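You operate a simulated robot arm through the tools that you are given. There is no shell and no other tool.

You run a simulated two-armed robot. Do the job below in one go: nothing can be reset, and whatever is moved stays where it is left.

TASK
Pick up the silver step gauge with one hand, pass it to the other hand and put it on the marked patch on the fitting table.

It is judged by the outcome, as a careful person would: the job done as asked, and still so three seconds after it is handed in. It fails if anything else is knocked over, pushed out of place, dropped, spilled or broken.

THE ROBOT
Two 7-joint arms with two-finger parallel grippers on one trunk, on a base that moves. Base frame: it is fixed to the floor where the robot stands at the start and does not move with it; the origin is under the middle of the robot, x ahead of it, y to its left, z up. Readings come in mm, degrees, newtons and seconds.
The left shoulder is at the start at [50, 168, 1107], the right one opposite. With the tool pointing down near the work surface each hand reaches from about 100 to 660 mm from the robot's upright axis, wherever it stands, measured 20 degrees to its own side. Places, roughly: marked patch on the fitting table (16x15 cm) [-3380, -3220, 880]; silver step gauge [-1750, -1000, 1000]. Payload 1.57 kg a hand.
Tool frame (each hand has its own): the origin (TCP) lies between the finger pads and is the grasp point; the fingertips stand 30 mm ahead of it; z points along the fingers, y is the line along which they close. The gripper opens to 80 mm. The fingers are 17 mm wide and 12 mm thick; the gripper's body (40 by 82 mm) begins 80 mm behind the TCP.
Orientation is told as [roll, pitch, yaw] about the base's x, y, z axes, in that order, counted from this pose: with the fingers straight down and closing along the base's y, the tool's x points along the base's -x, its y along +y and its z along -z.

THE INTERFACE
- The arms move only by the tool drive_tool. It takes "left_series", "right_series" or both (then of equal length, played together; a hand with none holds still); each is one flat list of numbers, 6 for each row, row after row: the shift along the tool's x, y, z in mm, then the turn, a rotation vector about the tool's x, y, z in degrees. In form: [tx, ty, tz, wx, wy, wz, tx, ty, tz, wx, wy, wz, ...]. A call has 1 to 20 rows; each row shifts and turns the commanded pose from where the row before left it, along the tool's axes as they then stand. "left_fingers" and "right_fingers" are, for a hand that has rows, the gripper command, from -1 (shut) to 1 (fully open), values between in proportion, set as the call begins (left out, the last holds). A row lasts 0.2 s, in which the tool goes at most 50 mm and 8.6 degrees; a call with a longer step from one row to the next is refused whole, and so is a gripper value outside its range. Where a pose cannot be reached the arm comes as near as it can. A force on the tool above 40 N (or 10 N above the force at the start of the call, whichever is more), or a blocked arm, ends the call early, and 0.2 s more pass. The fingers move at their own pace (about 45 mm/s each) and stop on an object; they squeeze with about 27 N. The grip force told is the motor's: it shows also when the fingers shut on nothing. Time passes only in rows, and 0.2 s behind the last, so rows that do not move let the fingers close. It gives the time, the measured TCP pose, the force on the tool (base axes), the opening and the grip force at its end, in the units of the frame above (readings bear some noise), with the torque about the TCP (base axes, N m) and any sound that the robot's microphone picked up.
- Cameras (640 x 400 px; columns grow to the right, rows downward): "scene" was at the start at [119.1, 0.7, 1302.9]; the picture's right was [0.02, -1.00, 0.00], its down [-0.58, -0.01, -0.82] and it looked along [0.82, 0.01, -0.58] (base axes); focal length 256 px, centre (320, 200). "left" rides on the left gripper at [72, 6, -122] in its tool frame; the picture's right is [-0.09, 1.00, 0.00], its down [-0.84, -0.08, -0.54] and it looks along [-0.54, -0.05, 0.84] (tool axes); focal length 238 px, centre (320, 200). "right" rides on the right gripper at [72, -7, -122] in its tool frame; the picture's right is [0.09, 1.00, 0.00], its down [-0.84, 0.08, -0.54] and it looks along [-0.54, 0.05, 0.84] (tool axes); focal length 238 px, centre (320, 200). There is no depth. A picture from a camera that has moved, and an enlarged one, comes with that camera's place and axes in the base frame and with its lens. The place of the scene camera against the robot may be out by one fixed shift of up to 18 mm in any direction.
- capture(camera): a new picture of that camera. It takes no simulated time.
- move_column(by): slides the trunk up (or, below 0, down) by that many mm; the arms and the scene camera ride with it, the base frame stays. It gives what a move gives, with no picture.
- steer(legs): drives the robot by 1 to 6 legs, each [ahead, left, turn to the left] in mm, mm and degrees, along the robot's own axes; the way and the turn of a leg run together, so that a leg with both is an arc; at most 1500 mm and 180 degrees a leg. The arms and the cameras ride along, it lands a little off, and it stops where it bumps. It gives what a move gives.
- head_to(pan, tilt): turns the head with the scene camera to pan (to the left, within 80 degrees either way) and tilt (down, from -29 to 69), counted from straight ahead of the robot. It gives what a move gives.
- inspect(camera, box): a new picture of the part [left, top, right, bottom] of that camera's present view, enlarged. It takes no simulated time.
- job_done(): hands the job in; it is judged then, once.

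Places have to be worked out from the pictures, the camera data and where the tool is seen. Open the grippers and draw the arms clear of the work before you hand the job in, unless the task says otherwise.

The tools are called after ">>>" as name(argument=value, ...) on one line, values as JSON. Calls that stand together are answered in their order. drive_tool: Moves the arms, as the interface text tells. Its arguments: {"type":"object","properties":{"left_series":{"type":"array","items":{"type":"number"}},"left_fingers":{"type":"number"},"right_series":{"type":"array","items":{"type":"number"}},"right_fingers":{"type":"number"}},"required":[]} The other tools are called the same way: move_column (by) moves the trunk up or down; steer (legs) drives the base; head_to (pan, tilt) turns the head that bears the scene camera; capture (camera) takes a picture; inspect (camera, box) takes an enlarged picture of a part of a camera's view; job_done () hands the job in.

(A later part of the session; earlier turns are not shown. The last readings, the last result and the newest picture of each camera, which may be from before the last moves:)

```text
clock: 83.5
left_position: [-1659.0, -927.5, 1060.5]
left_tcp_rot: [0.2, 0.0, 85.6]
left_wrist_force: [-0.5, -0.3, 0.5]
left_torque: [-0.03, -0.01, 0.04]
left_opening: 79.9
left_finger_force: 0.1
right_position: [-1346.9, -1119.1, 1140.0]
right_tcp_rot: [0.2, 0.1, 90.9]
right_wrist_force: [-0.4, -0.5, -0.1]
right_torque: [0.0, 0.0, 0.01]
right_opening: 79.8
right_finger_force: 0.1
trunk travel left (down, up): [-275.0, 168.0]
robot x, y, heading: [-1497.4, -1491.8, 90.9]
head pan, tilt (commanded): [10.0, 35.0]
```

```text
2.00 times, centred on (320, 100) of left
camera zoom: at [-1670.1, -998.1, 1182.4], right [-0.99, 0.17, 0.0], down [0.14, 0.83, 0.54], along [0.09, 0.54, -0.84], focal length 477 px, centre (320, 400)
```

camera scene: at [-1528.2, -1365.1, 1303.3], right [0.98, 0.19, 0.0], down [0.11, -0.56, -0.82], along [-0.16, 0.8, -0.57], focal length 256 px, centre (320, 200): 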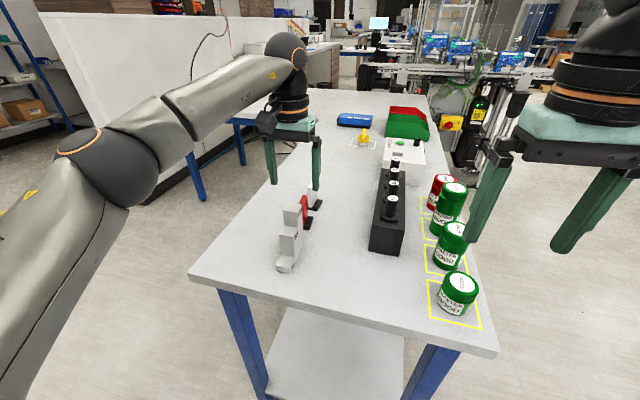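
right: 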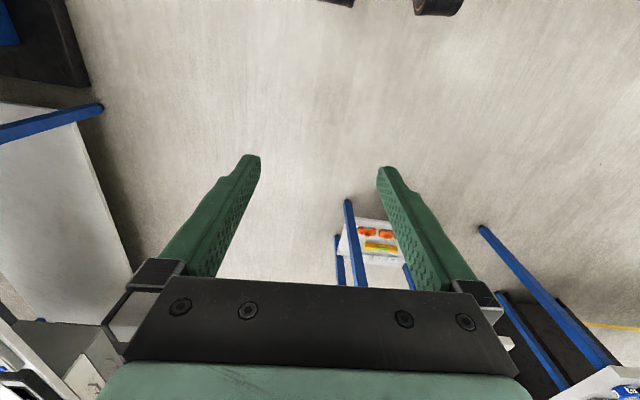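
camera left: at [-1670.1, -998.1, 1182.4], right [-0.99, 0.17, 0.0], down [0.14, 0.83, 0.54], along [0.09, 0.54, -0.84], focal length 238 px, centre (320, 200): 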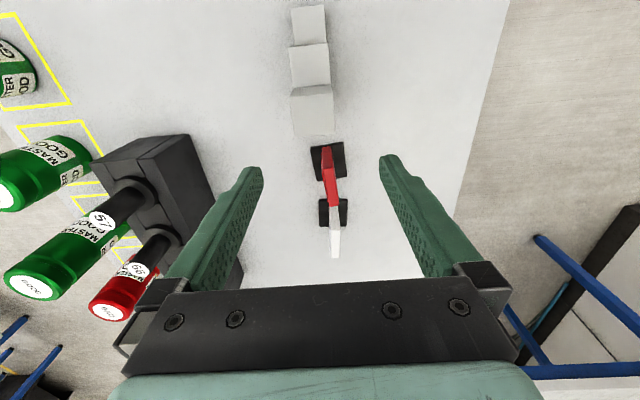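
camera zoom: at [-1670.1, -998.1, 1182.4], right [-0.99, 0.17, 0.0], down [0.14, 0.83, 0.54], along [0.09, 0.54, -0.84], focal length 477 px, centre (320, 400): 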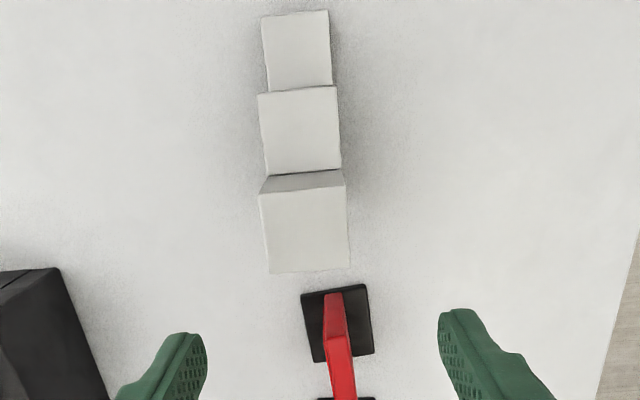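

Triangulating the two wrist views gives the gauge's top at z≈1000 (bench top ≈880), top step centred at about (-1658,-956), yaw about -4.8°. I shift the hand 30 mm south and lower to z≈1025 to check alignment.

>>> drive_tool(left_series=[30.4, -3, 0, 0, 0, 0.4, 0, 0, 18, 0, 0, 0, 0, 0, 18, 0, 0, 0, 0, 0, 0, 0, 0, 0])

>>> capture(camera="left")

>>> inspect(camera="scene", box=[230, 120, 370, 290])

```text
clock: 84.5
left_position: [-1657.6, -959.7, 1024.0]
left_tcp_rot: [0.0, -0.1, 85.4]
left_wrist_force: [0.7, 0.8, 0.5]
left_torque: [-0.02, 0.0, 0.01]
left_opening: 80.1
left_finger_force: 0.1
right_position: [-1346.2, -1119.4, 1139.6]
right_tcp_rot: [-0.1, 0.1, 90.8]
right_wrist_force: [-0.6, 0.1, -0.4]
right_torque: [0.0, 0.02, -0.01]
right_opening: 79.8
right_finger_force: 0.0
trunk travel left (down, up): [-275.0, 168.0]
robot x, y, heading: [-1503.2, -1492.0, 90.8]
head pan, tilt (commanded): [10.0, 35.0]
```

```text
taken
camera left: at [-1670.0, -1029.9, 1145.7], right [-0.98, 0.17, 0.0], down [0.15, 0.83, 0.54], along [0.09, 0.54, -0.84], focal length 238 px, centre (320, 200)
```

left: 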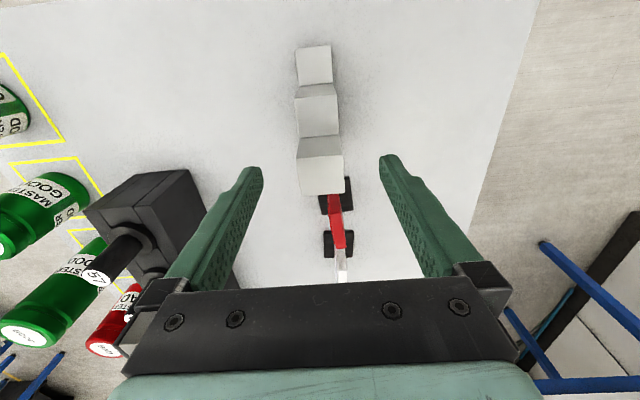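

```text
2.35 times, centred on (300, 205) of scene
camera zoom: at [-1528.1, -1365.0, 1303.3], right [0.98, 0.19, 0.0], down [0.11, -0.56, -0.82], along [-0.16, 0.8, -0.57], focal length 601 px, centre (367, 188)
```

zoom: 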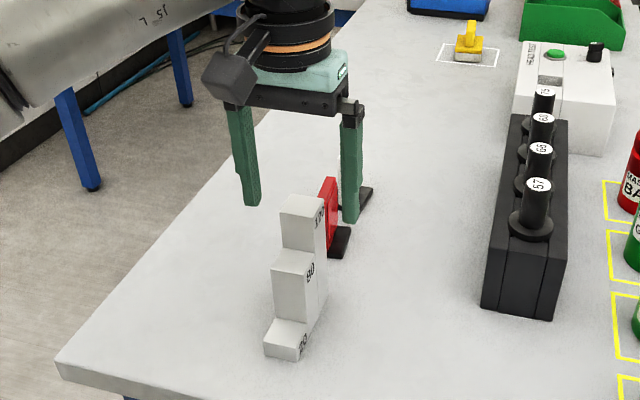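

The top step sits right between the fingers: its centre appears at (321,174), exactly where the TCP axis meets z≈1000. I lower 44 mm to z≈980.

>>> drive_tool(left_series=[0, 0, 22, 0, 0, 0, 0, 0, 22, 0, 0, 0, 0, 0, 0, 0, 0, 0])

>>> capture(camera="left")

>>> inspect(camera="scene", box=[230, 120, 370, 290])

```text
clock: 85.3
left_position: [-1656.9, -957.4, 979.2]
left_tcp_rot: [0.1, -0.1, 85.4]
left_wrist_force: [-0.2, 0.2, 0.3]
left_torque: [0.02, 0.01, -0.01]
left_opening: 79.9
left_finger_force: 0.0
right_position: [-1348.2, -1119.2, 1139.3]
right_tcp_rot: [0.0, 0.1, 90.9]
right_wrist_force: [0.0, 0.0, -0.2]
right_torque: [-0.01, 0.03, -0.01]
right_opening: 80.1
right_finger_force: 0.1
trunk travel left (down, up): [-275.0, 168.0]
robot x, y, heading: [-1498.3, -1491.1, 90.8]
head pan, tilt (commanded): [10.0, 35.0]
```

```text
taken
camera left: at [-1669.8, -1029.3, 1101.0], right [-0.98, 0.17, 0.0], down [0.14, 0.83, 0.54], along [0.09, 0.54, -0.84], focal length 238 px, centre (320, 200)
```

left: 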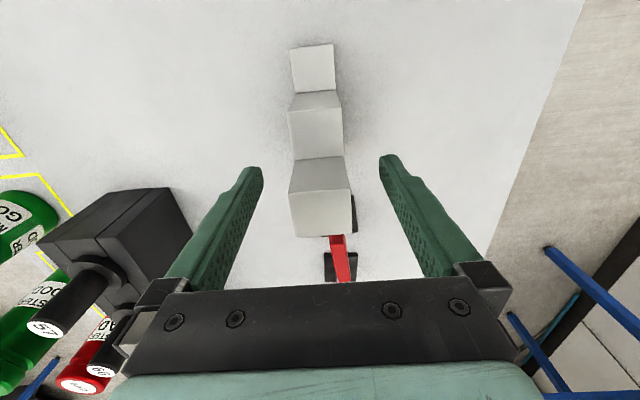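

```text
2.35 times, centred on (300, 205) of scene
camera zoom: at [-1528.1, -1365.0, 1303.3], right [0.98, 0.19, 0.0], down [0.11, -0.56, -0.82], along [-0.16, 0.8, -0.57], focal length 601 px, centre (367, 188)
```

zoom: 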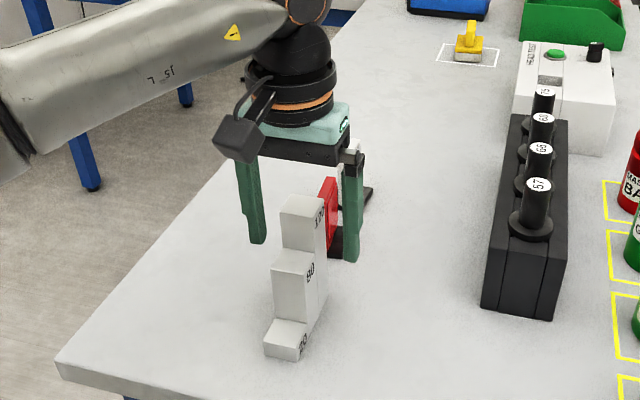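

The top step is centred between the pads. I close the left gripper and let it settle.

>>> drive_tool(left_series=[0, 0, 0, 0, 0, 0, 0, 0, 0, 0, 0, 0, 0, 0, 0, 0, 0, 0, 0, 0, 0, 0, 0, 0, 0, 0, 0, 0, 0, 0, 0, 0, 0, 0, 0, 0, 0, 0, 0, 0, 0, 0, 0, 0, 0, 0, 0, 0], left_fingers=-1)

>>> capture(camera="left")

```text
clock: 87.1
left_position: [-1657.7, -957.0, 977.8]
left_tcp_rot: [0.1, 0.0, 85.4]
left_wrist_force: [-1.1, 0.5, 0.8]
left_torque: [-0.04, 0.1, 0.02]
left_opening: 31.8
left_finger_force: 26.9
right_position: [-1346.1, -1119.3, 1139.5]
right_tcp_rot: [0.1, 0.2, 90.9]
right_wrist_force: [0.1, 0.4, -0.4]
right_torque: [0.02, -0.04, 0.01]
right_opening: 80.1
right_finger_force: 0.1
trunk travel left (down, up): [-275.0, 168.0]
robot x, y, heading: [-1502.1, -1493.4, 90.9]
head pan, tilt (commanded): [10.0, 35.0]
```

```text
taken
camera left: at [-1669.9, -1029.3, 1101.4], right [-0.98, 0.17, 0.0], down [0.15, 0.83, 0.54], along [0.09, 0.54, -0.84], focal length 238 px, centre (320, 200)
```

left: 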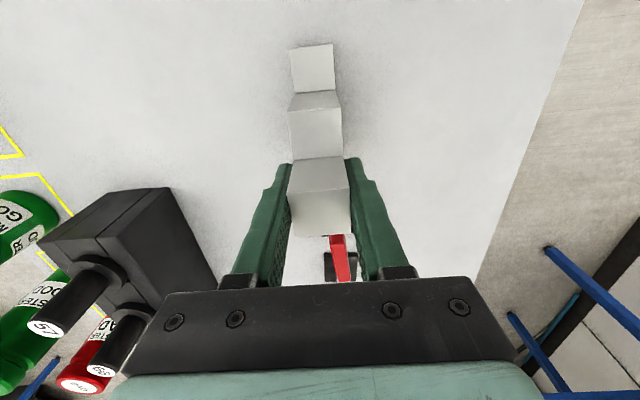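

Gripped at 31.8 mm with 26.9 N. I lift it straight up, slowly at first, and read the load.

>>> drive_tool(left_series=[0, 0, -10, 0, 0, 0, 0, 0, -15, 0, 0, 0, 0, 0, -20, 0, 0, 0, 0, 0, -25, 0, 0, 0, 0, 0, -25, 0, 0, 0, 0, 0, -25, 0, 0, 0, 0, 0, 0, 0, 0, 0, 0, 0, 0, 0, 0, 0])

>>> capture(camera="left")

>>> capture(camera="scene")

```text
clock: 88.9
left_position: [-1659.3, -957.0, 1099.4]
left_tcp_rot: [-0.1, -0.1, 85.3]
left_wrist_force: [0.0, 0.4, -2.8]
left_torque: [0.06, 0.02, 0.02]
left_opening: 31.7
left_finger_force: 26.7
right_position: [-1346.7, -1119.2, 1139.9]
right_tcp_rot: [0.0, 0.1, 91.0]
right_wrist_force: [0.5, -0.7, 0.2]
right_torque: [-0.01, 0.02, 0.02]
right_opening: 79.8
right_finger_force: 0.1
trunk travel left (down, up): [-275.0, 168.0]
robot x, y, heading: [-1499.2, -1492.2, 90.8]
head pan, tilt (commanded): [10.0, 35.0]
```

```text
taken
camera left: at [-1671.1, -1029.1, 1221.3], right [-0.98, 0.17, 0.0], down [0.15, 0.83, 0.54], along [0.09, 0.54, -0.84], focal length 238 px, centre (320, 200)
```

left: 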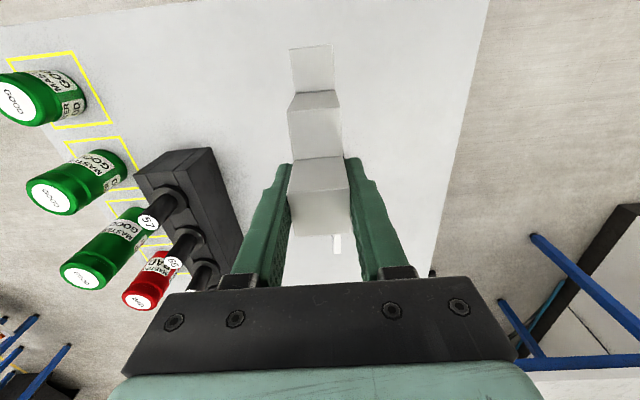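

```text
taken
camera scene: at [-1528.2, -1364.8, 1303.2], right [0.98, 0.19, 0.0], down [0.11, -0.56, -0.82], along [-0.16, 0.8, -0.57], focal length 256 px, centre (320, 200)
```

scene: 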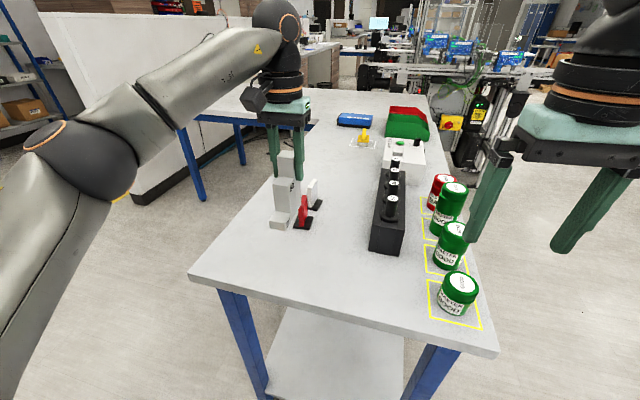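

The gauge is held firmly (about 3 N load, no slip). I draw the hand back toward me, then back the base away from the bench into open floor for the handover.

>>> drive_tool(left_series=[30, 0, 0, 0, 0, 0, 40, 0, 0, 0, 0, 0, 40, 0, 0, 0, 0, 0, 30, 0, 0, 0, 0, 0, 0, 0, 0, 0, 0, 0])

>>> steer(legs=[[-400, 0, 0]])

>>> head_to(pan=0, tilt=38)

>>> capture(camera="scene")

```text
clock: 90.1
left_position: [-1670.8, -1095.6, 1100.0]
left_tcp_rot: [0.0, -0.1, 85.4]
left_wrist_force: [0.6, 0.1, -1.8]
left_torque: [0.01, 0.01, 0.04]
left_opening: 32.0
left_finger_force: 26.7
right_position: [-1346.7, -1120.0, 1139.7]
right_tcp_rot: [0.1, 0.2, 91.0]
right_wrist_force: [-0.2, 0.3, -0.5]
right_torque: [-0.01, 0.02, 0.0]
right_opening: 79.8
right_finger_force: 0.1
trunk travel left (down, up): [-275.0, 168.0]
robot x, y, heading: [-1502.4, -1490.4, 91.0]
head pan, tilt (commanded): [10.0, 35.0]
```

```text
clock: 92.6
left_position: [-1664.0, -1502.5, 1101.1]
left_tcp_rot: [-0.1, 0.0, 85.0]
left_wrist_force: [0.8, 0.1, -2.9]
left_torque: [0.05, 0.01, 0.02]
left_opening: 32.1
left_finger_force: 27.3
right_position: [-1339.4, -1528.3, 1139.5]
right_tcp_rot: [0.0, 0.2, 90.8]
right_wrist_force: [-0.2, 0.6, 0.1]
right_torque: [-0.01, 0.0, 0.02]
right_opening: 80.3
right_finger_force: 0.0
trunk travel left (down, up): [-275.0, 168.0]
robot x, y, heading: [-1494.9, -1899.6, 90.8]
head pan, tilt (commanded): [10.0, 35.0]
```

```text
clock: 93.3
left_position: [-1662.4, -1501.9, 1101.2]
left_tcp_rot: [0.0, -0.2, 85.1]
left_wrist_force: [-1.3, 0.6, -3.7]
left_torque: [0.06, 0.01, -0.02]
left_opening: 31.7
left_finger_force: 27.2
right_position: [-1338.8, -1527.9, 1139.3]
right_tcp_rot: [-0.1, 0.1, 90.6]
right_wrist_force: [-0.3, -0.2, 0.3]
right_torque: [-0.02, 0.0, 0.03]
right_opening: 80.0
right_finger_force: 0.1
trunk travel left (down, up): [-275.0, 168.0]
robot x, y, heading: [-1495.7, -1900.7, 90.8]
head pan, tilt (commanded): [0.0, 38.0]
```

```text
taken
camera scene: at [-1505.9, -1773.6, 1298.7], right [1.0, 0.01, 0.0], down [0.01, -0.62, -0.79], along [-0.01, 0.79, -0.62], focal length 256 px, centre (320, 200)
```

scene: 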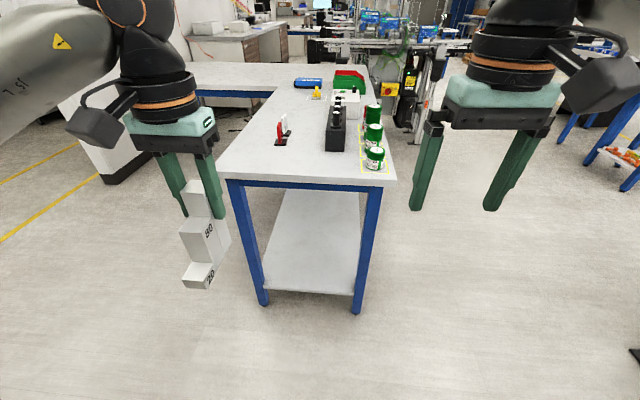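

Open floor around me. Now I bring the left hand with the gauge to the middle (about 500 ahead, 20 left, z≈1020) and yaw it +45°, while the right hand yaws +45°.

>>> drive_tool(left_series=[-22.5, -26.1, 16.2, 0, 0, 0, -22.5, -26.1, 16.2, 0, 0, 0, -22.5, -26.1, 16.2, 0, 0, 0, -22.5, -26.1, 16.2, 0, 0, 0, -22.5, -26.1, 16.2, 0, 0, 0, 0, 0, 0, 0, 0, -8.45, 0, 0, 0, 0, 0, -8.45, 0, 0, 0, 0, 0, -8.45, 0, 0, 0, 0, 0, -8.45, 0, 0, 0, 0, 0, -8.45, 0, 0, 0, 0, 0, -8.45, 0, 0, 0, 0, 0, 0], right_series=[0, 0, 0, 0, 0, -7.5, 0, 0, 0, 0, 0, -7.5, 0, 0, 0, 0, 0, -7.5, 0, 0, 0, 0, 0, -7.5, 0, 0, 0, 0, 0, -7.5, 0, 0, 0, 0, 0, -7.5, 0, 0, 0, 0, 0, 0, 0, 0, 0, 0, 0, 0, 0, 0, 0, 0, 0, 0, 0, 0, 0, 0, 0, 0, 0, 0, 0, 0, 0, 0, 0, 0, 0, 0, 0, 0])

>>> capture(camera="scene")

>>> capture(camera="right")

```text
clock: 96.0
left_position: [-1522.9, -1401.9, 1019.6]
left_tcp_rot: [0.0, -0.1, 135.8]
left_wrist_force: [0.6, -0.5, -2.7]
left_torque: [0.03, 0.03, -0.02]
left_opening: 31.9
left_finger_force: 27.0
right_position: [-1337.2, -1528.8, 1140.3]
right_tcp_rot: [0.1, 0.0, 135.8]
right_wrist_force: [0.0, 0.7, 0.2]
right_torque: [0.0, 0.01, 0.01]
right_opening: 79.8
right_finger_force: 0.0
trunk travel left (down, up): [-275.0, 168.0]
robot x, y, heading: [-1494.8, -1895.9, 91.1]
head pan, tilt (commanded): [0.0, 38.0]
```

```text
taken
camera scene: at [-1505.8, -1773.5, 1298.7], right [1.0, 0.01, 0.0], down [0.01, -0.62, -0.79], along [-0.01, 0.79, -0.62], focal length 256 px, centre (320, 200)
```

scene: 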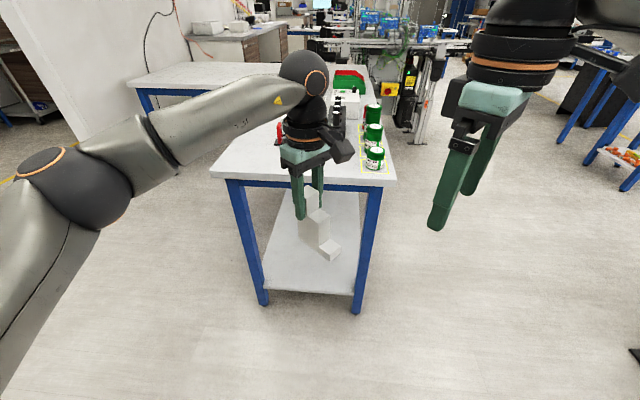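

```text
taken
camera right: at [-1281.9, -1574.0, 1261.9], right [-0.63, -0.78, 0.0], down [-0.65, 0.53, 0.54], along [-0.42, 0.34, -0.84], focal length 238 px, centre (320, 200)
```

right: 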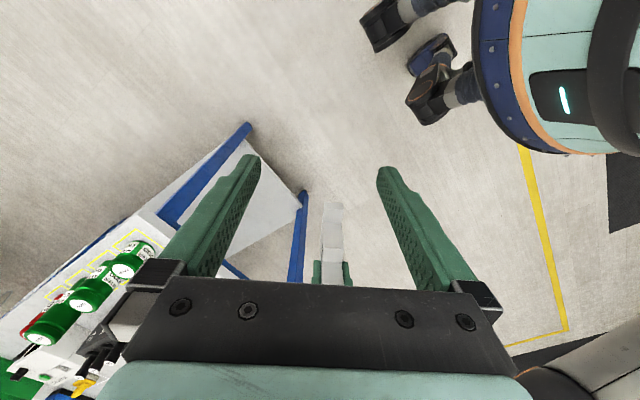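

Left hand is in place at yaw 45°. To keep its camera clear while the right hand tilts, I first slide the left hand 100 mm forward-left, then tilt the right hand 50° where it is.

>>> drive_tool(left_series=[-34, 0, 0, 0, 0, 0, -34, 0, 0, 0, 0, 0, -32, 0, 0, 0, 0, 0, 0, 0, 0, 0, 0, 0])

>>> drive_tool(right_series=[0, 0, 0, 0, -8.34, 0, 0, 0, 0, 0, -8.34, 0, 0, 0, 0, 0, -8.34, 0, 0, 0, 0, 0, -8.34, 0, 0, 0, 0, 0, -8.34, 0, 0, 0, 0, 0, -8.3, 0, 0, 0, 0, 0, 0, 0])

>>> capture(camera="scene")

>>> capture(camera="right")

```text
clock: 97.0
left_position: [-1594.9, -1330.7, 1021.1]
left_tcp_rot: [0.0, -0.2, 135.7]
left_wrist_force: [-0.1, 0.4, -3.0]
left_torque: [0.05, 0.04, 0.01]
left_opening: 31.9
left_finger_force: 26.5
right_position: [-1337.6, -1528.6, 1139.3]
right_tcp_rot: [0.1, 0.0, 135.7]
right_wrist_force: [0.2, 0.1, 0.4]
right_torque: [0.02, -0.03, 0.02]
right_opening: 80.2
right_finger_force: 0.0
trunk travel left (down, up): [-275.0, 168.0]
robot x, y, heading: [-1494.5, -1897.6, 90.6]
head pan, tilt (commanded): [0.0, 38.0]
```

```text
clock: 98.5
left_position: [-1595.2, -1331.2, 1021.3]
left_tcp_rot: [-0.1, 0.0, 135.8]
left_wrist_force: [0.3, 0.7, -2.4]
left_torque: [0.04, -0.01, 0.02]
left_opening: 31.9
left_finger_force: 27.3
right_position: [-1338.3, -1528.3, 1139.1]
right_tcp_rot: [-0.1, -50.1, 135.7]
right_wrist_force: [0.5, 0.4, 0.0]
right_torque: [0.0, -0.02, -0.02]
right_opening: 80.1
right_finger_force: 0.1
trunk travel left (down, up): [-275.0, 168.0]
robot x, y, heading: [-1490.7, -1901.9, 90.8]
head pan, tilt (commanded): [0.0, 38.0]
```

```text
taken
camera scene: at [-1506.0, -1773.4, 1298.7], right [1.0, 0.01, 0.0], down [0.01, -0.62, -0.79], along [-0.01, 0.79, -0.62], focal length 256 px, centre (320, 200)
```

scene: 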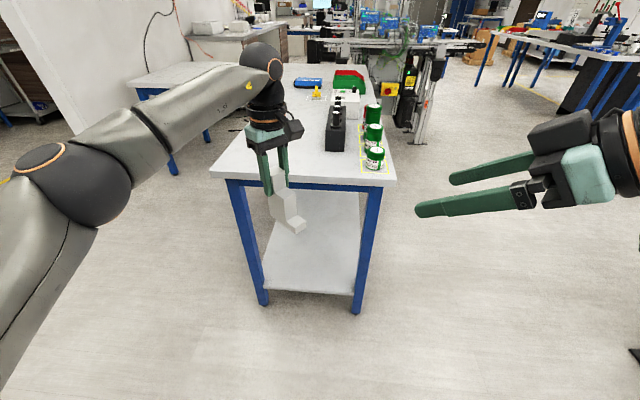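

```text
taken
camera right: at [-1234.0, -1621.2, 1163.4], right [-0.65, -0.75, -0.07], down [-0.14, 0.03, 0.99], along [-0.74, 0.66, -0.13], focal length 238 px, centre (320, 200)
```

right: 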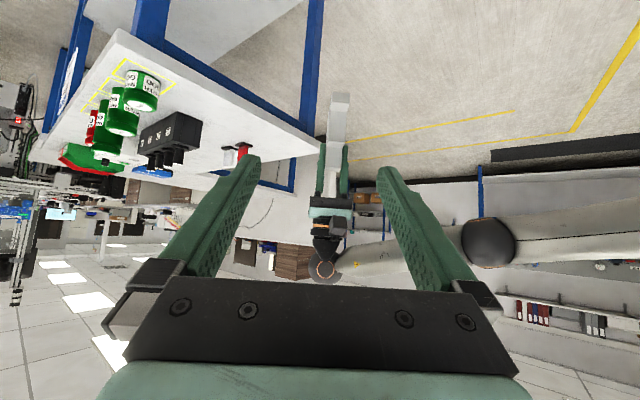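

The right hand reached its 50° tilt cleanly and its camera sees the gauge ahead. I move it to the standoff pose 130 mm back from the planned grip on the middle step; the left hand stays back for now.

>>> drive_tool(right_series=[1.55, 9.5, 31.85, 0, 0, 0, 1.55, 9.5, 31.85, 0, 0, 0, 1.55, 9.5, 31.85, 0, 0, 0, 1.55, 9.5, 31.85, 0, 0, 0, 0, 0, 0, 0, 0, 0], right_fingers=1)

>>> capture(camera="right")

>>> capture(camera="scene")

```text
clock: 99.8
left_position: [-1593.8, -1330.7, 1020.5]
left_tcp_rot: [0.0, -0.1, 135.7]
left_wrist_force: [0.1, 0.4, -3.2]
left_torque: [0.05, 0.05, -0.02]
left_opening: 31.8
left_finger_force: 26.9
right_position: [-1430.3, -1491.2, 1050.2]
right_tcp_rot: [0.1, -50.0, 135.6]
right_wrist_force: [1.2, -0.6, -0.9]
right_torque: [0.03, -0.03, 0.0]
right_opening: 79.8
right_finger_force: 0.0
trunk travel left (down, up): [-275.0, 168.0]
robot x, y, heading: [-1497.1, -1899.8, 90.6]
head pan, tilt (commanded): [0.0, 38.0]
```

```text
taken
camera right: at [-1326.2, -1583.3, 1075.3], right [-0.65, -0.75, -0.07], down [-0.14, 0.03, 0.99], along [-0.74, 0.66, -0.13], focal length 238 px, centre (320, 200)
```

right: 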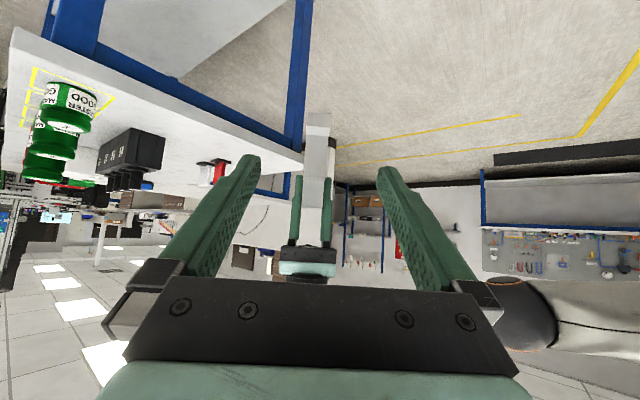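

```text
taken
camera scene: at [-1505.8, -1773.6, 1298.7], right [1.0, 0.01, 0.0], down [0.01, -0.62, -0.79], along [-0.01, 0.79, -0.62], focal length 256 px, centre (320, 200)
```

scene: 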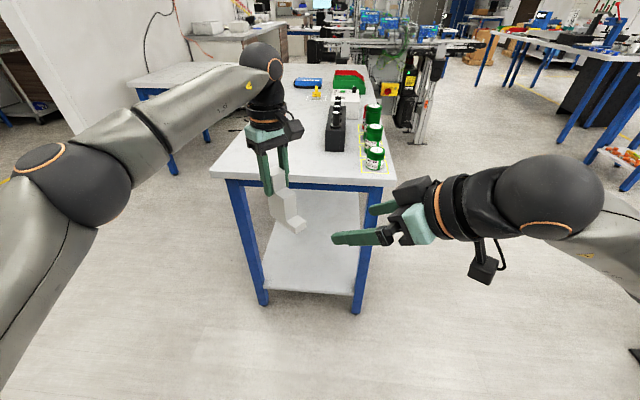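

The standoff pose is aligned with the gauge's plane to within a millimetre by the readings. Now I bring the gauge 100 mm back toward the right hand with the left hand.

>>> drive_tool(left_series=[25, 0, 0, 0, 0, 0, 25, 0, 0, 0, 0, 0, 25, 0, 0, 0, 0, 0, 25, 0, 0, 0, 0, 0, 0, 0, 0, 0, 0, 0])

>>> capture(camera="right")

>>> capture(camera="scene")

>>> capture(camera="left")

```text
clock: 101.0
left_position: [-1523.8, -1401.6, 1019.3]
left_tcp_rot: [0.0, 0.0, 135.8]
left_wrist_force: [0.6, 0.1, -2.8]
left_torque: [0.05, 0.04, -0.02]
left_opening: 31.8
left_finger_force: 26.8
right_position: [-1430.6, -1490.6, 1050.7]
right_tcp_rot: [0.1, -50.1, 135.6]
right_wrist_force: [0.2, 1.1, 0.2]
right_torque: [0.0, 0.0, 0.01]
right_opening: 79.9
right_finger_force: 0.1
trunk travel left (down, up): [-275.0, 168.0]
robot x, y, heading: [-1497.5, -1899.3, 90.8]
head pan, tilt (commanded): [0.0, 38.0]
```

```text
taken
camera right: at [-1326.0, -1583.3, 1075.5], right [-0.65, -0.75, -0.07], down [-0.14, 0.03, 0.99], along [-0.74, 0.66, -0.13], focal length 238 px, centre (320, 200)
```

right: 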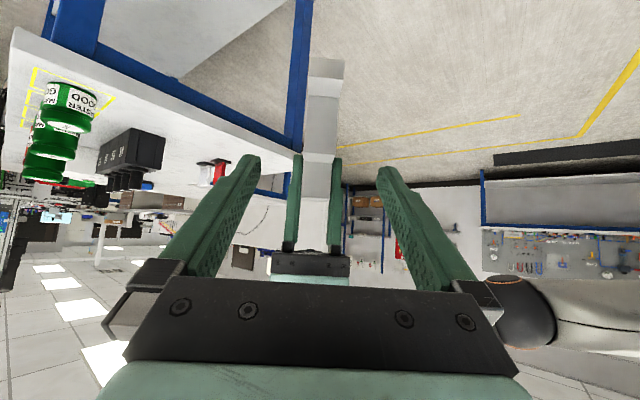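

```text
taken
camera scene: at [-1505.9, -1773.5, 1298.7], right [1.0, 0.01, 0.0], down [0.01, -0.62, -0.79], along [-0.01, 0.79, -0.62], focal length 256 px, centre (320, 200)
```

scene: 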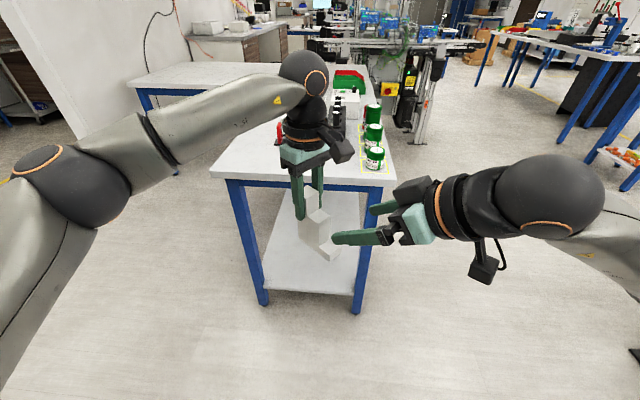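

```text
taken
camera left: at [-1476.4, -1456.6, 1141.6], right [-0.76, -0.65, 0.0], down [-0.55, 0.64, 0.54], along [-0.35, 0.41, -0.84], focal length 238 px, centre (320, 200)
```

left: 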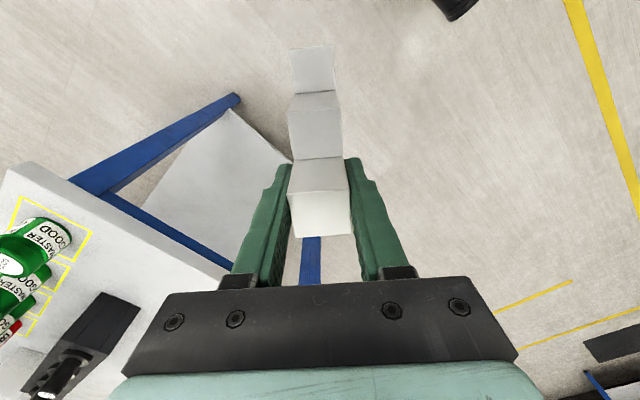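

The gauge's steps appear centred (columns ~302–341) between the right hand's open fingers. I advance the right hand 100 mm along its finger axis and check before the last 30 mm.

>>> drive_tool(right_series=[0, 0.3, 25, 0, 0, 0, 0, 0.3, 25, 0, 0, 0, 0, 0.2, 25, 0, 0, 0, 0, 0.2, 25, 0, 0, 0, 0, 0, 0, 0, 0, 0])

>>> capture(camera="right")

>>> capture(camera="scene")

```text
clock: 102.2
left_position: [-1524.1, -1401.0, 1019.0]
left_tcp_rot: [-0.1, -0.1, 135.8]
left_wrist_force: [0.0, 0.0, -2.1]
left_torque: [0.02, 0.01, 0.01]
left_opening: 31.7
left_finger_force: 26.9
right_position: [-1488.9, -1436.2, 988.5]
right_tcp_rot: [0.1, -50.0, 135.6]
right_wrist_force: [0.8, 0.0, -0.1]
right_torque: [-0.04, -0.03, -0.02]
right_opening: 80.1
right_finger_force: 0.1
trunk travel left (down, up): [-275.0, 168.0]
robot x, y, heading: [-1498.6, -1896.9, 90.6]
head pan, tilt (commanded): [0.0, 38.0]
```

```text
taken
camera right: at [-1383.0, -1530.3, 1012.5], right [-0.65, -0.75, -0.07], down [-0.14, 0.03, 0.99], along [-0.74, 0.66, -0.13], focal length 238 px, centre (320, 200)
```

right: 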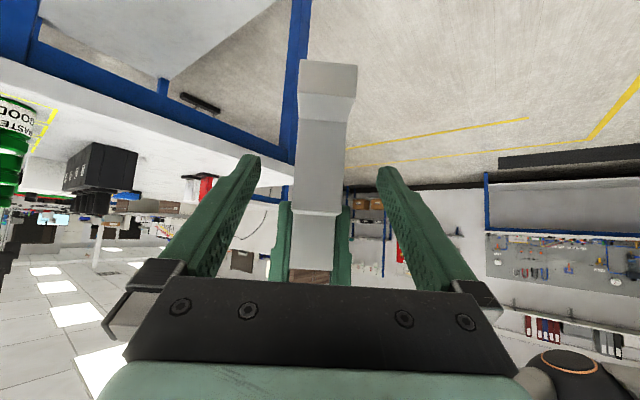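

```text
taken
camera scene: at [-1505.8, -1773.6, 1298.7], right [1.0, 0.01, 0.0], down [0.01, -0.62, -0.79], along [-0.01, 0.79, -0.62], focal length 256 px, centre (320, 200)
```

scene: 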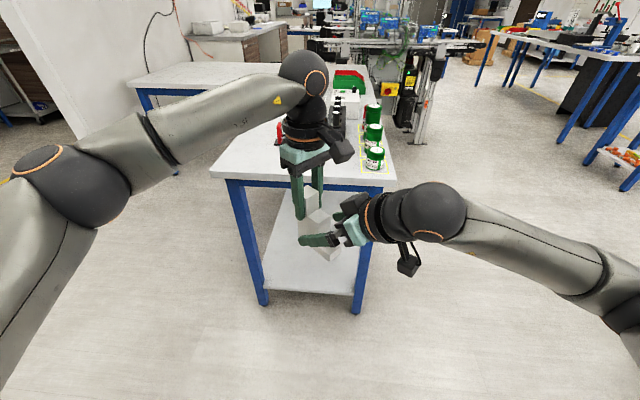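

Everything is straddling cleanly with no contact. I advance the last 30 mm slowly.

>>> drive_tool(right_series=[0.8, 0, 10, 0, 0, 0, 0.8, 0, 10, 0, 0, 0, 0.8, 0, 10, 0, 0, 0, 0, 0, 0, 0, 0, 0])

>>> capture(camera="right")

>>> inspect(camera="scene", box=[240, 100, 440, 290])

```text
clock: 103.2
left_position: [-1523.5, -1400.5, 1019.8]
left_tcp_rot: [0.0, -0.1, 135.8]
left_wrist_force: [0.1, -0.5, -2.9]
left_torque: [0.05, 0.06, -0.02]
left_opening: 31.5
left_finger_force: 26.9
right_position: [-1503.2, -1422.5, 967.0]
right_tcp_rot: [0.2, -50.0, 135.6]
right_wrist_force: [0.2, -0.4, -0.1]
right_torque: [0.01, -0.03, 0.02]
right_opening: 80.2
right_finger_force: 0.0
trunk travel left (down, up): [-275.0, 168.0]
robot x, y, heading: [-1494.2, -1898.6, 90.8]
head pan, tilt (commanded): [0.0, 38.0]
```

```text
taken
camera right: at [-1397.9, -1515.5, 991.2], right [-0.65, -0.75, -0.07], down [-0.14, 0.03, 0.99], along [-0.74, 0.66, -0.13], focal length 238 px, centre (320, 200)
```

right: 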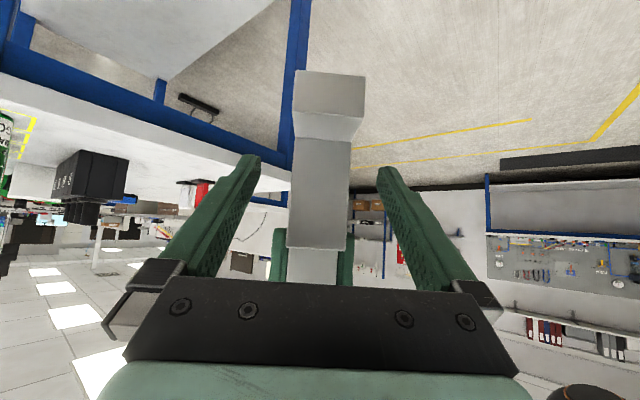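

```text
2.11 times, centred on (340, 195) of scene
camera zoom: at [-1505.8, -1773.5, 1298.7], right [1.0, 0.01, 0.0], down [0.01, -0.62, -0.79], along [-0.01, 0.79, -0.62], focal length 538 px, centre (278, 210)
```

zoom: 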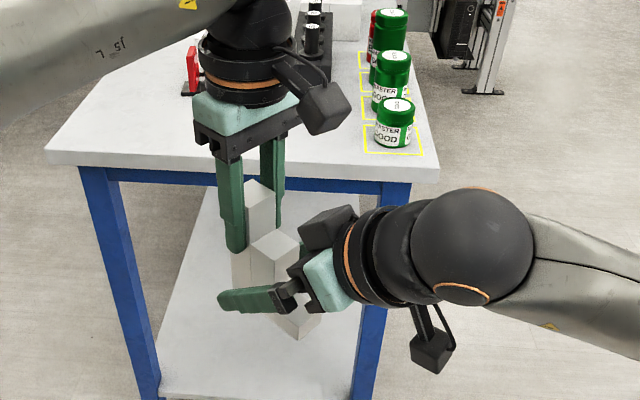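

The right fingers straddle the middle step with only about 1 mm offset. I nudge that out and close the right gripper while the left still holds.

>>> drive_tool(right_series=[0, -1, 0, 0, 0, 0, 0, 0, 0, 0, 0, 0, 0, 0, 0, 0, 0, 0, 0, 0, 0, 0, 0, 0, 0, 0, 0, 0, 0, 0, 0, 0, 0, 0, 0, 0, 0, 0, 0, 0, 0, 0, 0, 0, 0, 0, 0, 0], right_fingers=-1)

>>> capture(camera="right")

>>> inspect(camera="scene", box=[240, 100, 440, 290])

```text
clock: 105.0
left_position: [-1524.8, -1400.3, 1020.5]
left_tcp_rot: [-0.1, 0.0, 135.9]
left_wrist_force: [2.2, 2.5, -1.7]
left_torque: [-0.07, 0.01, 0.1]
left_opening: 31.8
left_finger_force: 26.8
right_position: [-1502.0, -1422.0, 966.4]
right_tcp_rot: [0.2, -49.9, 135.6]
right_wrist_force: [-2.4, -2.1, -0.1]
right_torque: [0.19, -0.13, -0.02]
right_opening: 31.9
right_finger_force: 27.0
trunk travel left (down, up): [-275.0, 168.0]
robot x, y, heading: [-1496.2, -1900.5, 90.6]
head pan, tilt (commanded): [0.0, 38.0]
```

```text
taken
camera right: at [-1397.1, -1514.9, 991.1], right [-0.65, -0.75, -0.07], down [-0.14, 0.03, 0.99], along [-0.74, 0.66, -0.13], focal length 238 px, centre (320, 200)
```

right: 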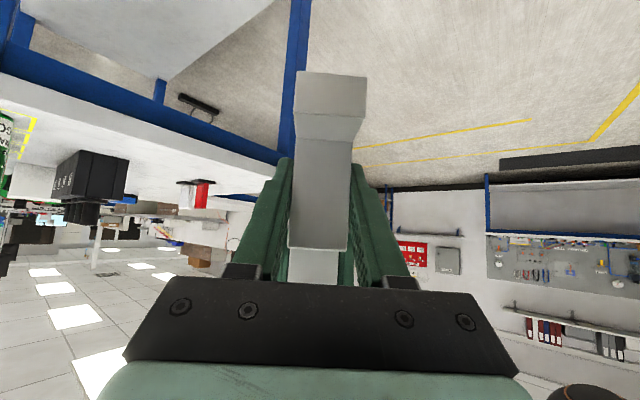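

```text
2.11 times, centred on (340, 195) of scene
camera zoom: at [-1505.8, -1773.5, 1298.7], right [1.0, 0.01, 0.0], down [0.01, -0.62, -0.79], along [-0.01, 0.79, -0.62], focal length 538 px, centre (278, 210)
```

zoom: 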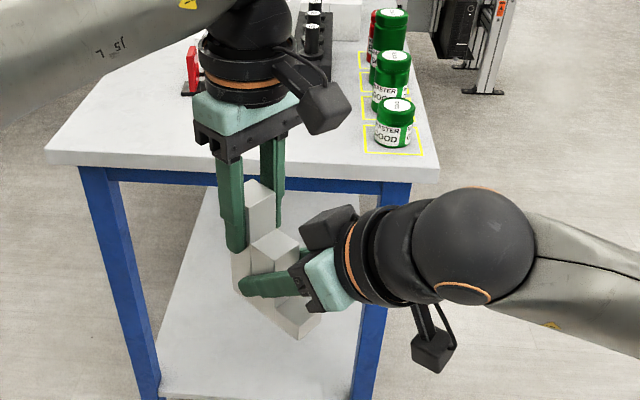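

Both hands now hold the gauge (31.8 and 31.9 mm, 27 N each). I open the left gripper and let it settle, with the right hand holding still.

>>> drive_tool(left_series=[0, 0, 0, 0, 0, 0, 0, 0, 0, 0, 0, 0, 0, 0, 0, 0, 0, 0, 0, 0, 0, 0, 0, 0, 0, 0, 0, 0, 0, 0], left_fingers=1)

>>> capture(camera="left")

>>> capture(camera="right")

```text
clock: 106.2
left_position: [-1523.4, -1401.2, 1020.3]
left_tcp_rot: [0.0, -0.2, 135.9]
left_wrist_force: [-0.1, 0.4, 0.5]
left_torque: [-0.01, -0.01, 0.01]
left_opening: 80.1
left_finger_force: 0.1
right_position: [-1501.9, -1420.8, 967.0]
right_tcp_rot: [0.1, -50.0, 135.6]
right_wrist_force: [-1.0, 0.0, -0.5]
right_torque: [-0.04, -0.03, -0.01]
right_opening: 31.8
right_finger_force: 27.2
trunk travel left (down, up): [-275.0, 168.0]
robot x, y, heading: [-1494.2, -1898.6, 90.7]
head pan, tilt (commanded): [0.0, 38.0]
```

```text
taken
camera left: at [-1476.5, -1456.4, 1141.6], right [-0.76, -0.65, 0.0], down [-0.55, 0.64, 0.54], along [-0.35, 0.41, -0.84], focal length 238 px, centre (320, 200)
```

left: 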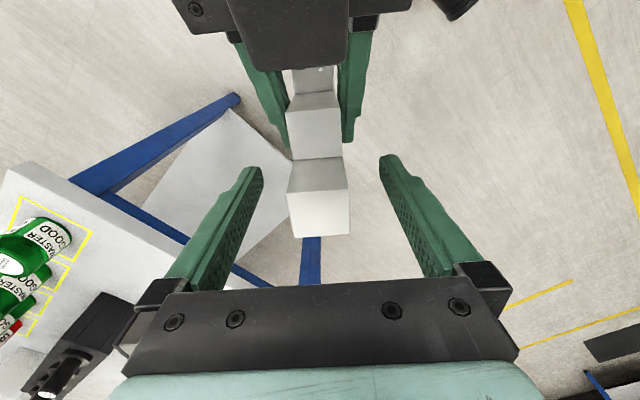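

```text
taken
camera right: at [-1397.0, -1514.8, 991.2], right [-0.65, -0.75, -0.07], down [-0.14, 0.03, 0.99], along [-0.74, 0.66, -0.13], focal length 238 px, centre (320, 200)
```

right: 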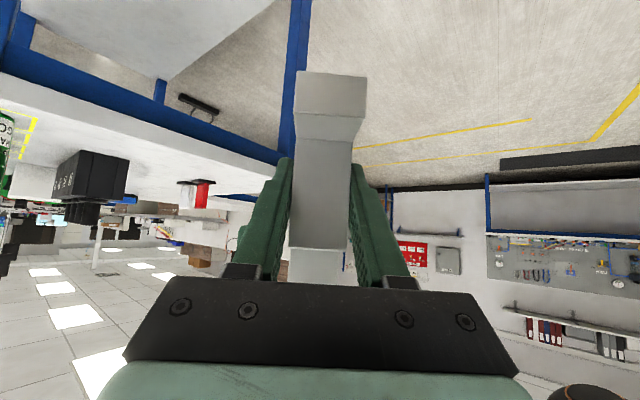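

The gauge stays in the right hand and the left fingers are fully open around it. I raise the left hand straight up 160 mm, then move it away to the left.

>>> drive_tool(left_series=[0, 0, -30, 0, 0, 0, 0, 0, -40, 0, 0, 0, 0, 0, -40, 0, 0, 0, 0, 0, -30, 0, 0, 0, 0, 0, 0, 0, 0, 0])

>>> capture(camera="scene")

```text
clock: 107.3
left_position: [-1521.6, -1401.7, 1161.0]
left_tcp_rot: [0.0, -0.1, 135.9]
left_wrist_force: [0.2, -1.0, 0.3]
left_torque: [-0.01, 0.0, 0.01]
left_opening: 79.8
left_finger_force: 0.1
right_position: [-1501.6, -1421.2, 967.0]
right_tcp_rot: [0.2, -49.9, 135.6]
right_wrist_force: [0.0, -0.2, 0.1]
right_torque: [-0.05, -0.05, -0.06]
right_opening: 31.7
right_finger_force: 26.9
trunk travel left (down, up): [-275.0, 168.0]
robot x, y, heading: [-1498.3, -1898.3, 90.7]
head pan, tilt (commanded): [0.0, 38.0]
```

```text
taken
camera scene: at [-1505.9, -1773.4, 1298.6], right [1.0, 0.01, 0.0], down [0.01, -0.62, -0.79], along [-0.01, 0.79, -0.62], focal length 256 px, centre (320, 200)
```

scene: 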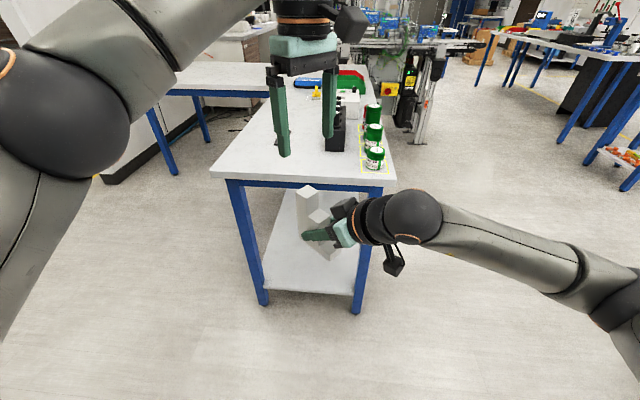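

The right hand alone holds the gauge. I bring the left hand back to its side and upright, and raise the right hand with the gauge 90 mm for the drive.

>>> drive_tool(left_series=[-5.6, 36.8, 0, 0, 0, 0, -5.6, 36.8, 0, 0, 0, 0, -5.6, 36.8, 0, 0, 0, 0, -5.6, 36.8, 0, 0, 0, 0, -5.6, 36.8, 0, 0, 0, 0, 0, 0, 0, 0, 0, 7.5, 0, 0, 0, 0, 0, 7.5, 0, 0, 0, 0, 0, 7.5, 0, 0, 0, 0, 0, 7.5, 0, 0, 0, 0, 0, 7.5, 0, 0, 0, 0, 0, 7.5], right_series=[0, 0, 0, 0, 0, 0, 0, 0, 0, 0, 0, 0, 0, 0, 0, 0, 0, 0, 0, 0, 0, 0, 0, 0, 0, 0, 0, 0, 0, 0, -15, 0, -12.6, 0, 0, 0, -18, 0, -15, 0, 0, 0, -18, 0, -15, 0, 0, 0, -18, 0, -15, 0, 0, 0, 0, 0, 0, 0, 0, 0, 0, 0, 0, 0, 0, 0])

>>> capture(camera="scene")

>>> capture(camera="right")

```text
clock: 109.8
left_position: [-1670.6, -1513.9, 1160.8]
left_tcp_rot: [0.0, -0.1, 90.7]
left_wrist_force: [-0.5, -0.1, 0.2]
left_torque: [0.0, 0.0, 0.0]
left_opening: 80.1
left_finger_force: 0.1
right_position: [-1503.1, -1420.8, 1056.6]
right_tcp_rot: [0.1, -49.9, 135.6]
right_wrist_force: [0.1, -0.6, -3.0]
right_torque: [-0.02, 0.0, 0.01]
right_opening: 32.1
right_finger_force: 27.1
trunk travel left (down, up): [-275.0, 168.0]
robot x, y, heading: [-1495.3, -1897.9, 90.7]
head pan, tilt (commanded): [0.0, 38.0]
```

```text
taken
camera scene: at [-1505.8, -1773.5, 1298.7], right [1.0, 0.01, 0.0], down [0.01, -0.62, -0.79], along [-0.01, 0.79, -0.62], focal length 256 px, centre (320, 200)
```

scene: 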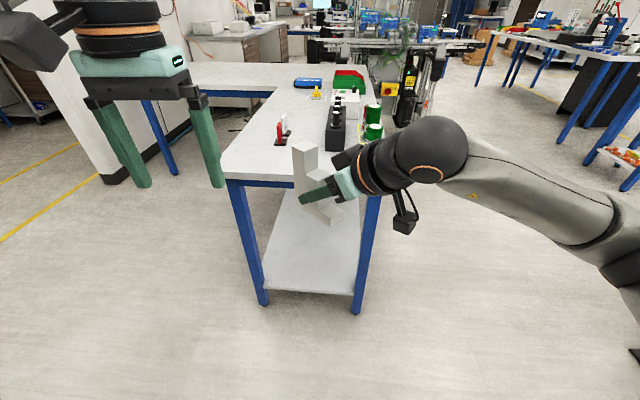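

```text
taken
camera right: at [-1397.9, -1514.0, 1081.2], right [-0.65, -0.75, -0.07], down [-0.14, 0.03, 0.99], along [-0.74, 0.66, -0.13], focal length 238 px, centre (320, 200)
```

right: 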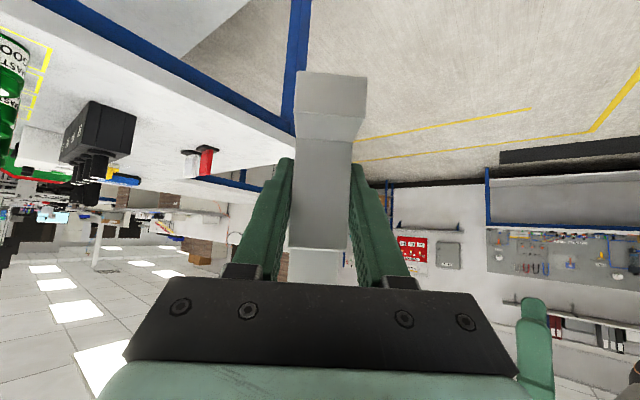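

The gauge sits unchanged in the right hand (3 N load). I turn to face west, drive to x≈-3360 through the open corridor, and turn to face the fitting table in the south.

>>> steer(legs=[[0, 0, 89.3], [934, 0, 0], [934, 0, 0], [0, 0, 90]])

>>> head_to(pan=0, tilt=30)

>>> capture(camera="scene")

```text
clock: 126.8
left_position: [-3183.6, -2307.7, 1160.1]
left_tcp_rot: [0.0, -0.1, -89.1]
left_wrist_force: [-0.8, 0.1, 0.3]
left_torque: [-0.01, 0.0, -0.05]
left_opening: 79.7
left_finger_force: 0.1
right_position: [-3352.8, -2401.2, 1056.1]
right_tcp_rot: [0.2, -49.9, -44.3]
right_wrist_force: [-0.6, 0.6, -2.4]
right_torque: [0.02, 0.03, 0.01]
right_opening: 31.9
right_finger_force: 27.5
trunk travel left (down, up): [-275.0, 168.0]
robot x, y, heading: [-3359.7, -1922.3, -89.0]
head pan, tilt (commanded): [0.0, 38.0]
```

```text
clock: 127.5
left_position: [-3184.9, -2308.2, 1159.2]
left_tcp_rot: [0.0, -0.2, -89.2]
left_wrist_force: [-0.9, -0.7, -0.8]
left_torque: [0.01, -0.03, 0.01]
left_opening: 79.8
left_finger_force: 0.1
right_position: [-3352.9, -2402.4, 1055.5]
right_tcp_rot: [0.0, -49.9, -44.3]
right_wrist_force: [0.6, 0.1, -3.2]
right_torque: [0.07, 0.02, 0.0]
right_opening: 31.8
right_finger_force: 26.3
trunk travel left (down, up): [-275.0, 168.0]
robot x, y, heading: [-3359.8, -1922.5, -89.1]
head pan, tilt (commanded): [0.0, 30.0]
```

```text
taken
camera scene: at [-3367.9, -2054.8, 1311.0], right [-1.0, -0.02, 0.0], down [-0.01, 0.5, -0.87], along [0.01, -0.87, -0.5], focal length 256 px, centre (320, 200)
```

scene: 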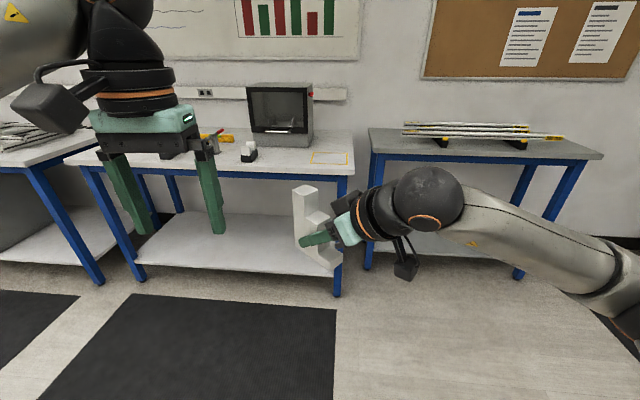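

The patch appears at about (330,157), i.e. near (-3396,-3211) on the table. I drive 530 mm closer and look again for a precise fix.

>>> steer(legs=[[530, 0, 0]])

>>> head_to(pan=0, tilt=38)

>>> capture(camera="scene")

>>> capture(camera="left")

```text
clock: 130.6
left_position: [-3172.8, -2842.9, 1160.6]
left_tcp_rot: [0.0, -0.1, -88.7]
left_wrist_force: [0.2, -0.6, 0.2]
left_torque: [0.05, 0.0, -0.02]
left_opening: 79.9
left_finger_force: 0.0
right_position: [-3340.4, -2936.0, 1056.4]
right_tcp_rot: [0.0, -49.9, -44.1]
right_wrist_force: [1.3, 0.3, -3.2]
right_torque: [0.05, 0.05, 0.01]
right_opening: 32.0
right_finger_force: 27.0
trunk travel left (down, up): [-275.0, 168.0]
robot x, y, heading: [-3355.9, -2457.2, -89.0]
head pan, tilt (commanded): [0.0, 30.0]
```

```text
clock: 131.2
left_position: [-3172.8, -2840.8, 1159.0]
left_tcp_rot: [0.1, 0.0, -88.7]
left_wrist_force: [-0.3, 0.2, -0.3]
left_torque: [-0.02, -0.02, 0.04]
left_opening: 80.0
left_finger_force: 0.0
right_position: [-3340.5, -2937.0, 1057.0]
right_tcp_rot: [0.2, -49.9, -44.0]
right_wrist_force: [0.2, -0.3, -2.0]
right_torque: [0.03, 0.02, -0.02]
right_opening: 31.7
right_finger_force: 27.0
trunk travel left (down, up): [-275.0, 168.0]
robot x, y, heading: [-3348.5, -2459.8, -89.0]
head pan, tilt (commanded): [0.0, 38.0]
```

```text
taken
camera scene: at [-3357.7, -2585.5, 1298.7], right [-1.0, -0.02, 0.0], down [-0.01, 0.62, -0.79], along [0.02, -0.79, -0.62], focal length 256 px, centre (320, 200)
```

scene: 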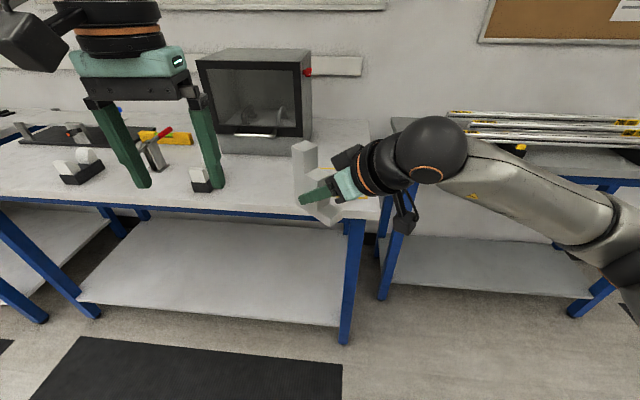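

```text
taken
camera left: at [-3167.7, -2769.5, 1281.6], right [1.0, -0.07, 0.0], down [-0.06, -0.84, 0.54], along [-0.04, -0.54, -0.84], focal length 238 px, centre (320, 200)
```

left: 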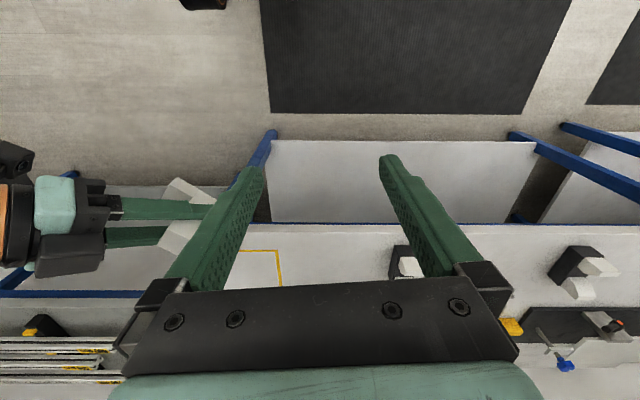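

From the left wrist view the patch's near-east corner is about (-3295,-3160), a bit different from the scene estimate, so I want a better wrist-camera look. I close the empty left fingers and move that hand forward and slightly west to see the whole patch.

>>> drive_tool(left_series=[-30, -11, 0, 0, 0, 0, -30, -11, 0, 0, 0, 0, -30, -11, 0, 0, 0, 0, -28, -11, 0, 0, 0, 0, 0, 0, 0, 0, 0, 0], left_fingers=-1)

>>> capture(camera="left")

```text
clock: 132.4
left_position: [-3214.0, -2960.8, 1159.8]
left_tcp_rot: [-0.1, 0.0, -88.8]
left_wrist_force: [0.1, 0.2, -0.1]
left_torque: [-0.02, -0.02, -0.02]
left_opening: 0.0
left_finger_force: 14.9
right_position: [-3339.7, -2936.7, 1057.7]
right_tcp_rot: [0.1, -49.9, -44.0]
right_wrist_force: [-0.3, 0.0, -2.8]
right_torque: [0.04, 0.05, -0.01]
right_opening: 31.6
right_finger_force: 27.1
trunk travel left (down, up): [-275.0, 168.0]
robot x, y, heading: [-3353.4, -2460.6, -88.9]
head pan, tilt (commanded): [0.0, 38.0]
```

```text
taken
camera left: at [-3209.6, -2888.1, 1281.0], right [1.0, -0.07, 0.0], down [-0.06, -0.84, 0.54], along [-0.04, -0.54, -0.84], focal length 238 px, centre (320, 200)
```

left: 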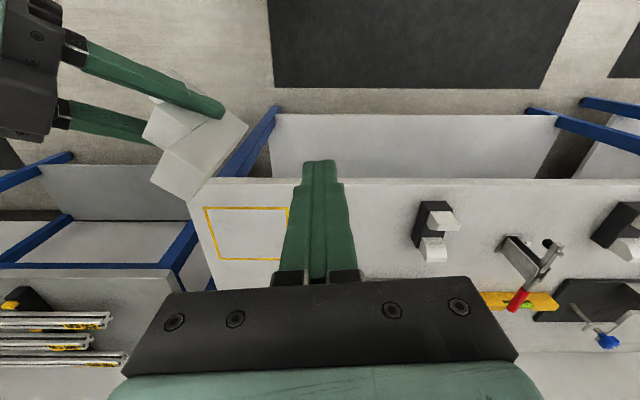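

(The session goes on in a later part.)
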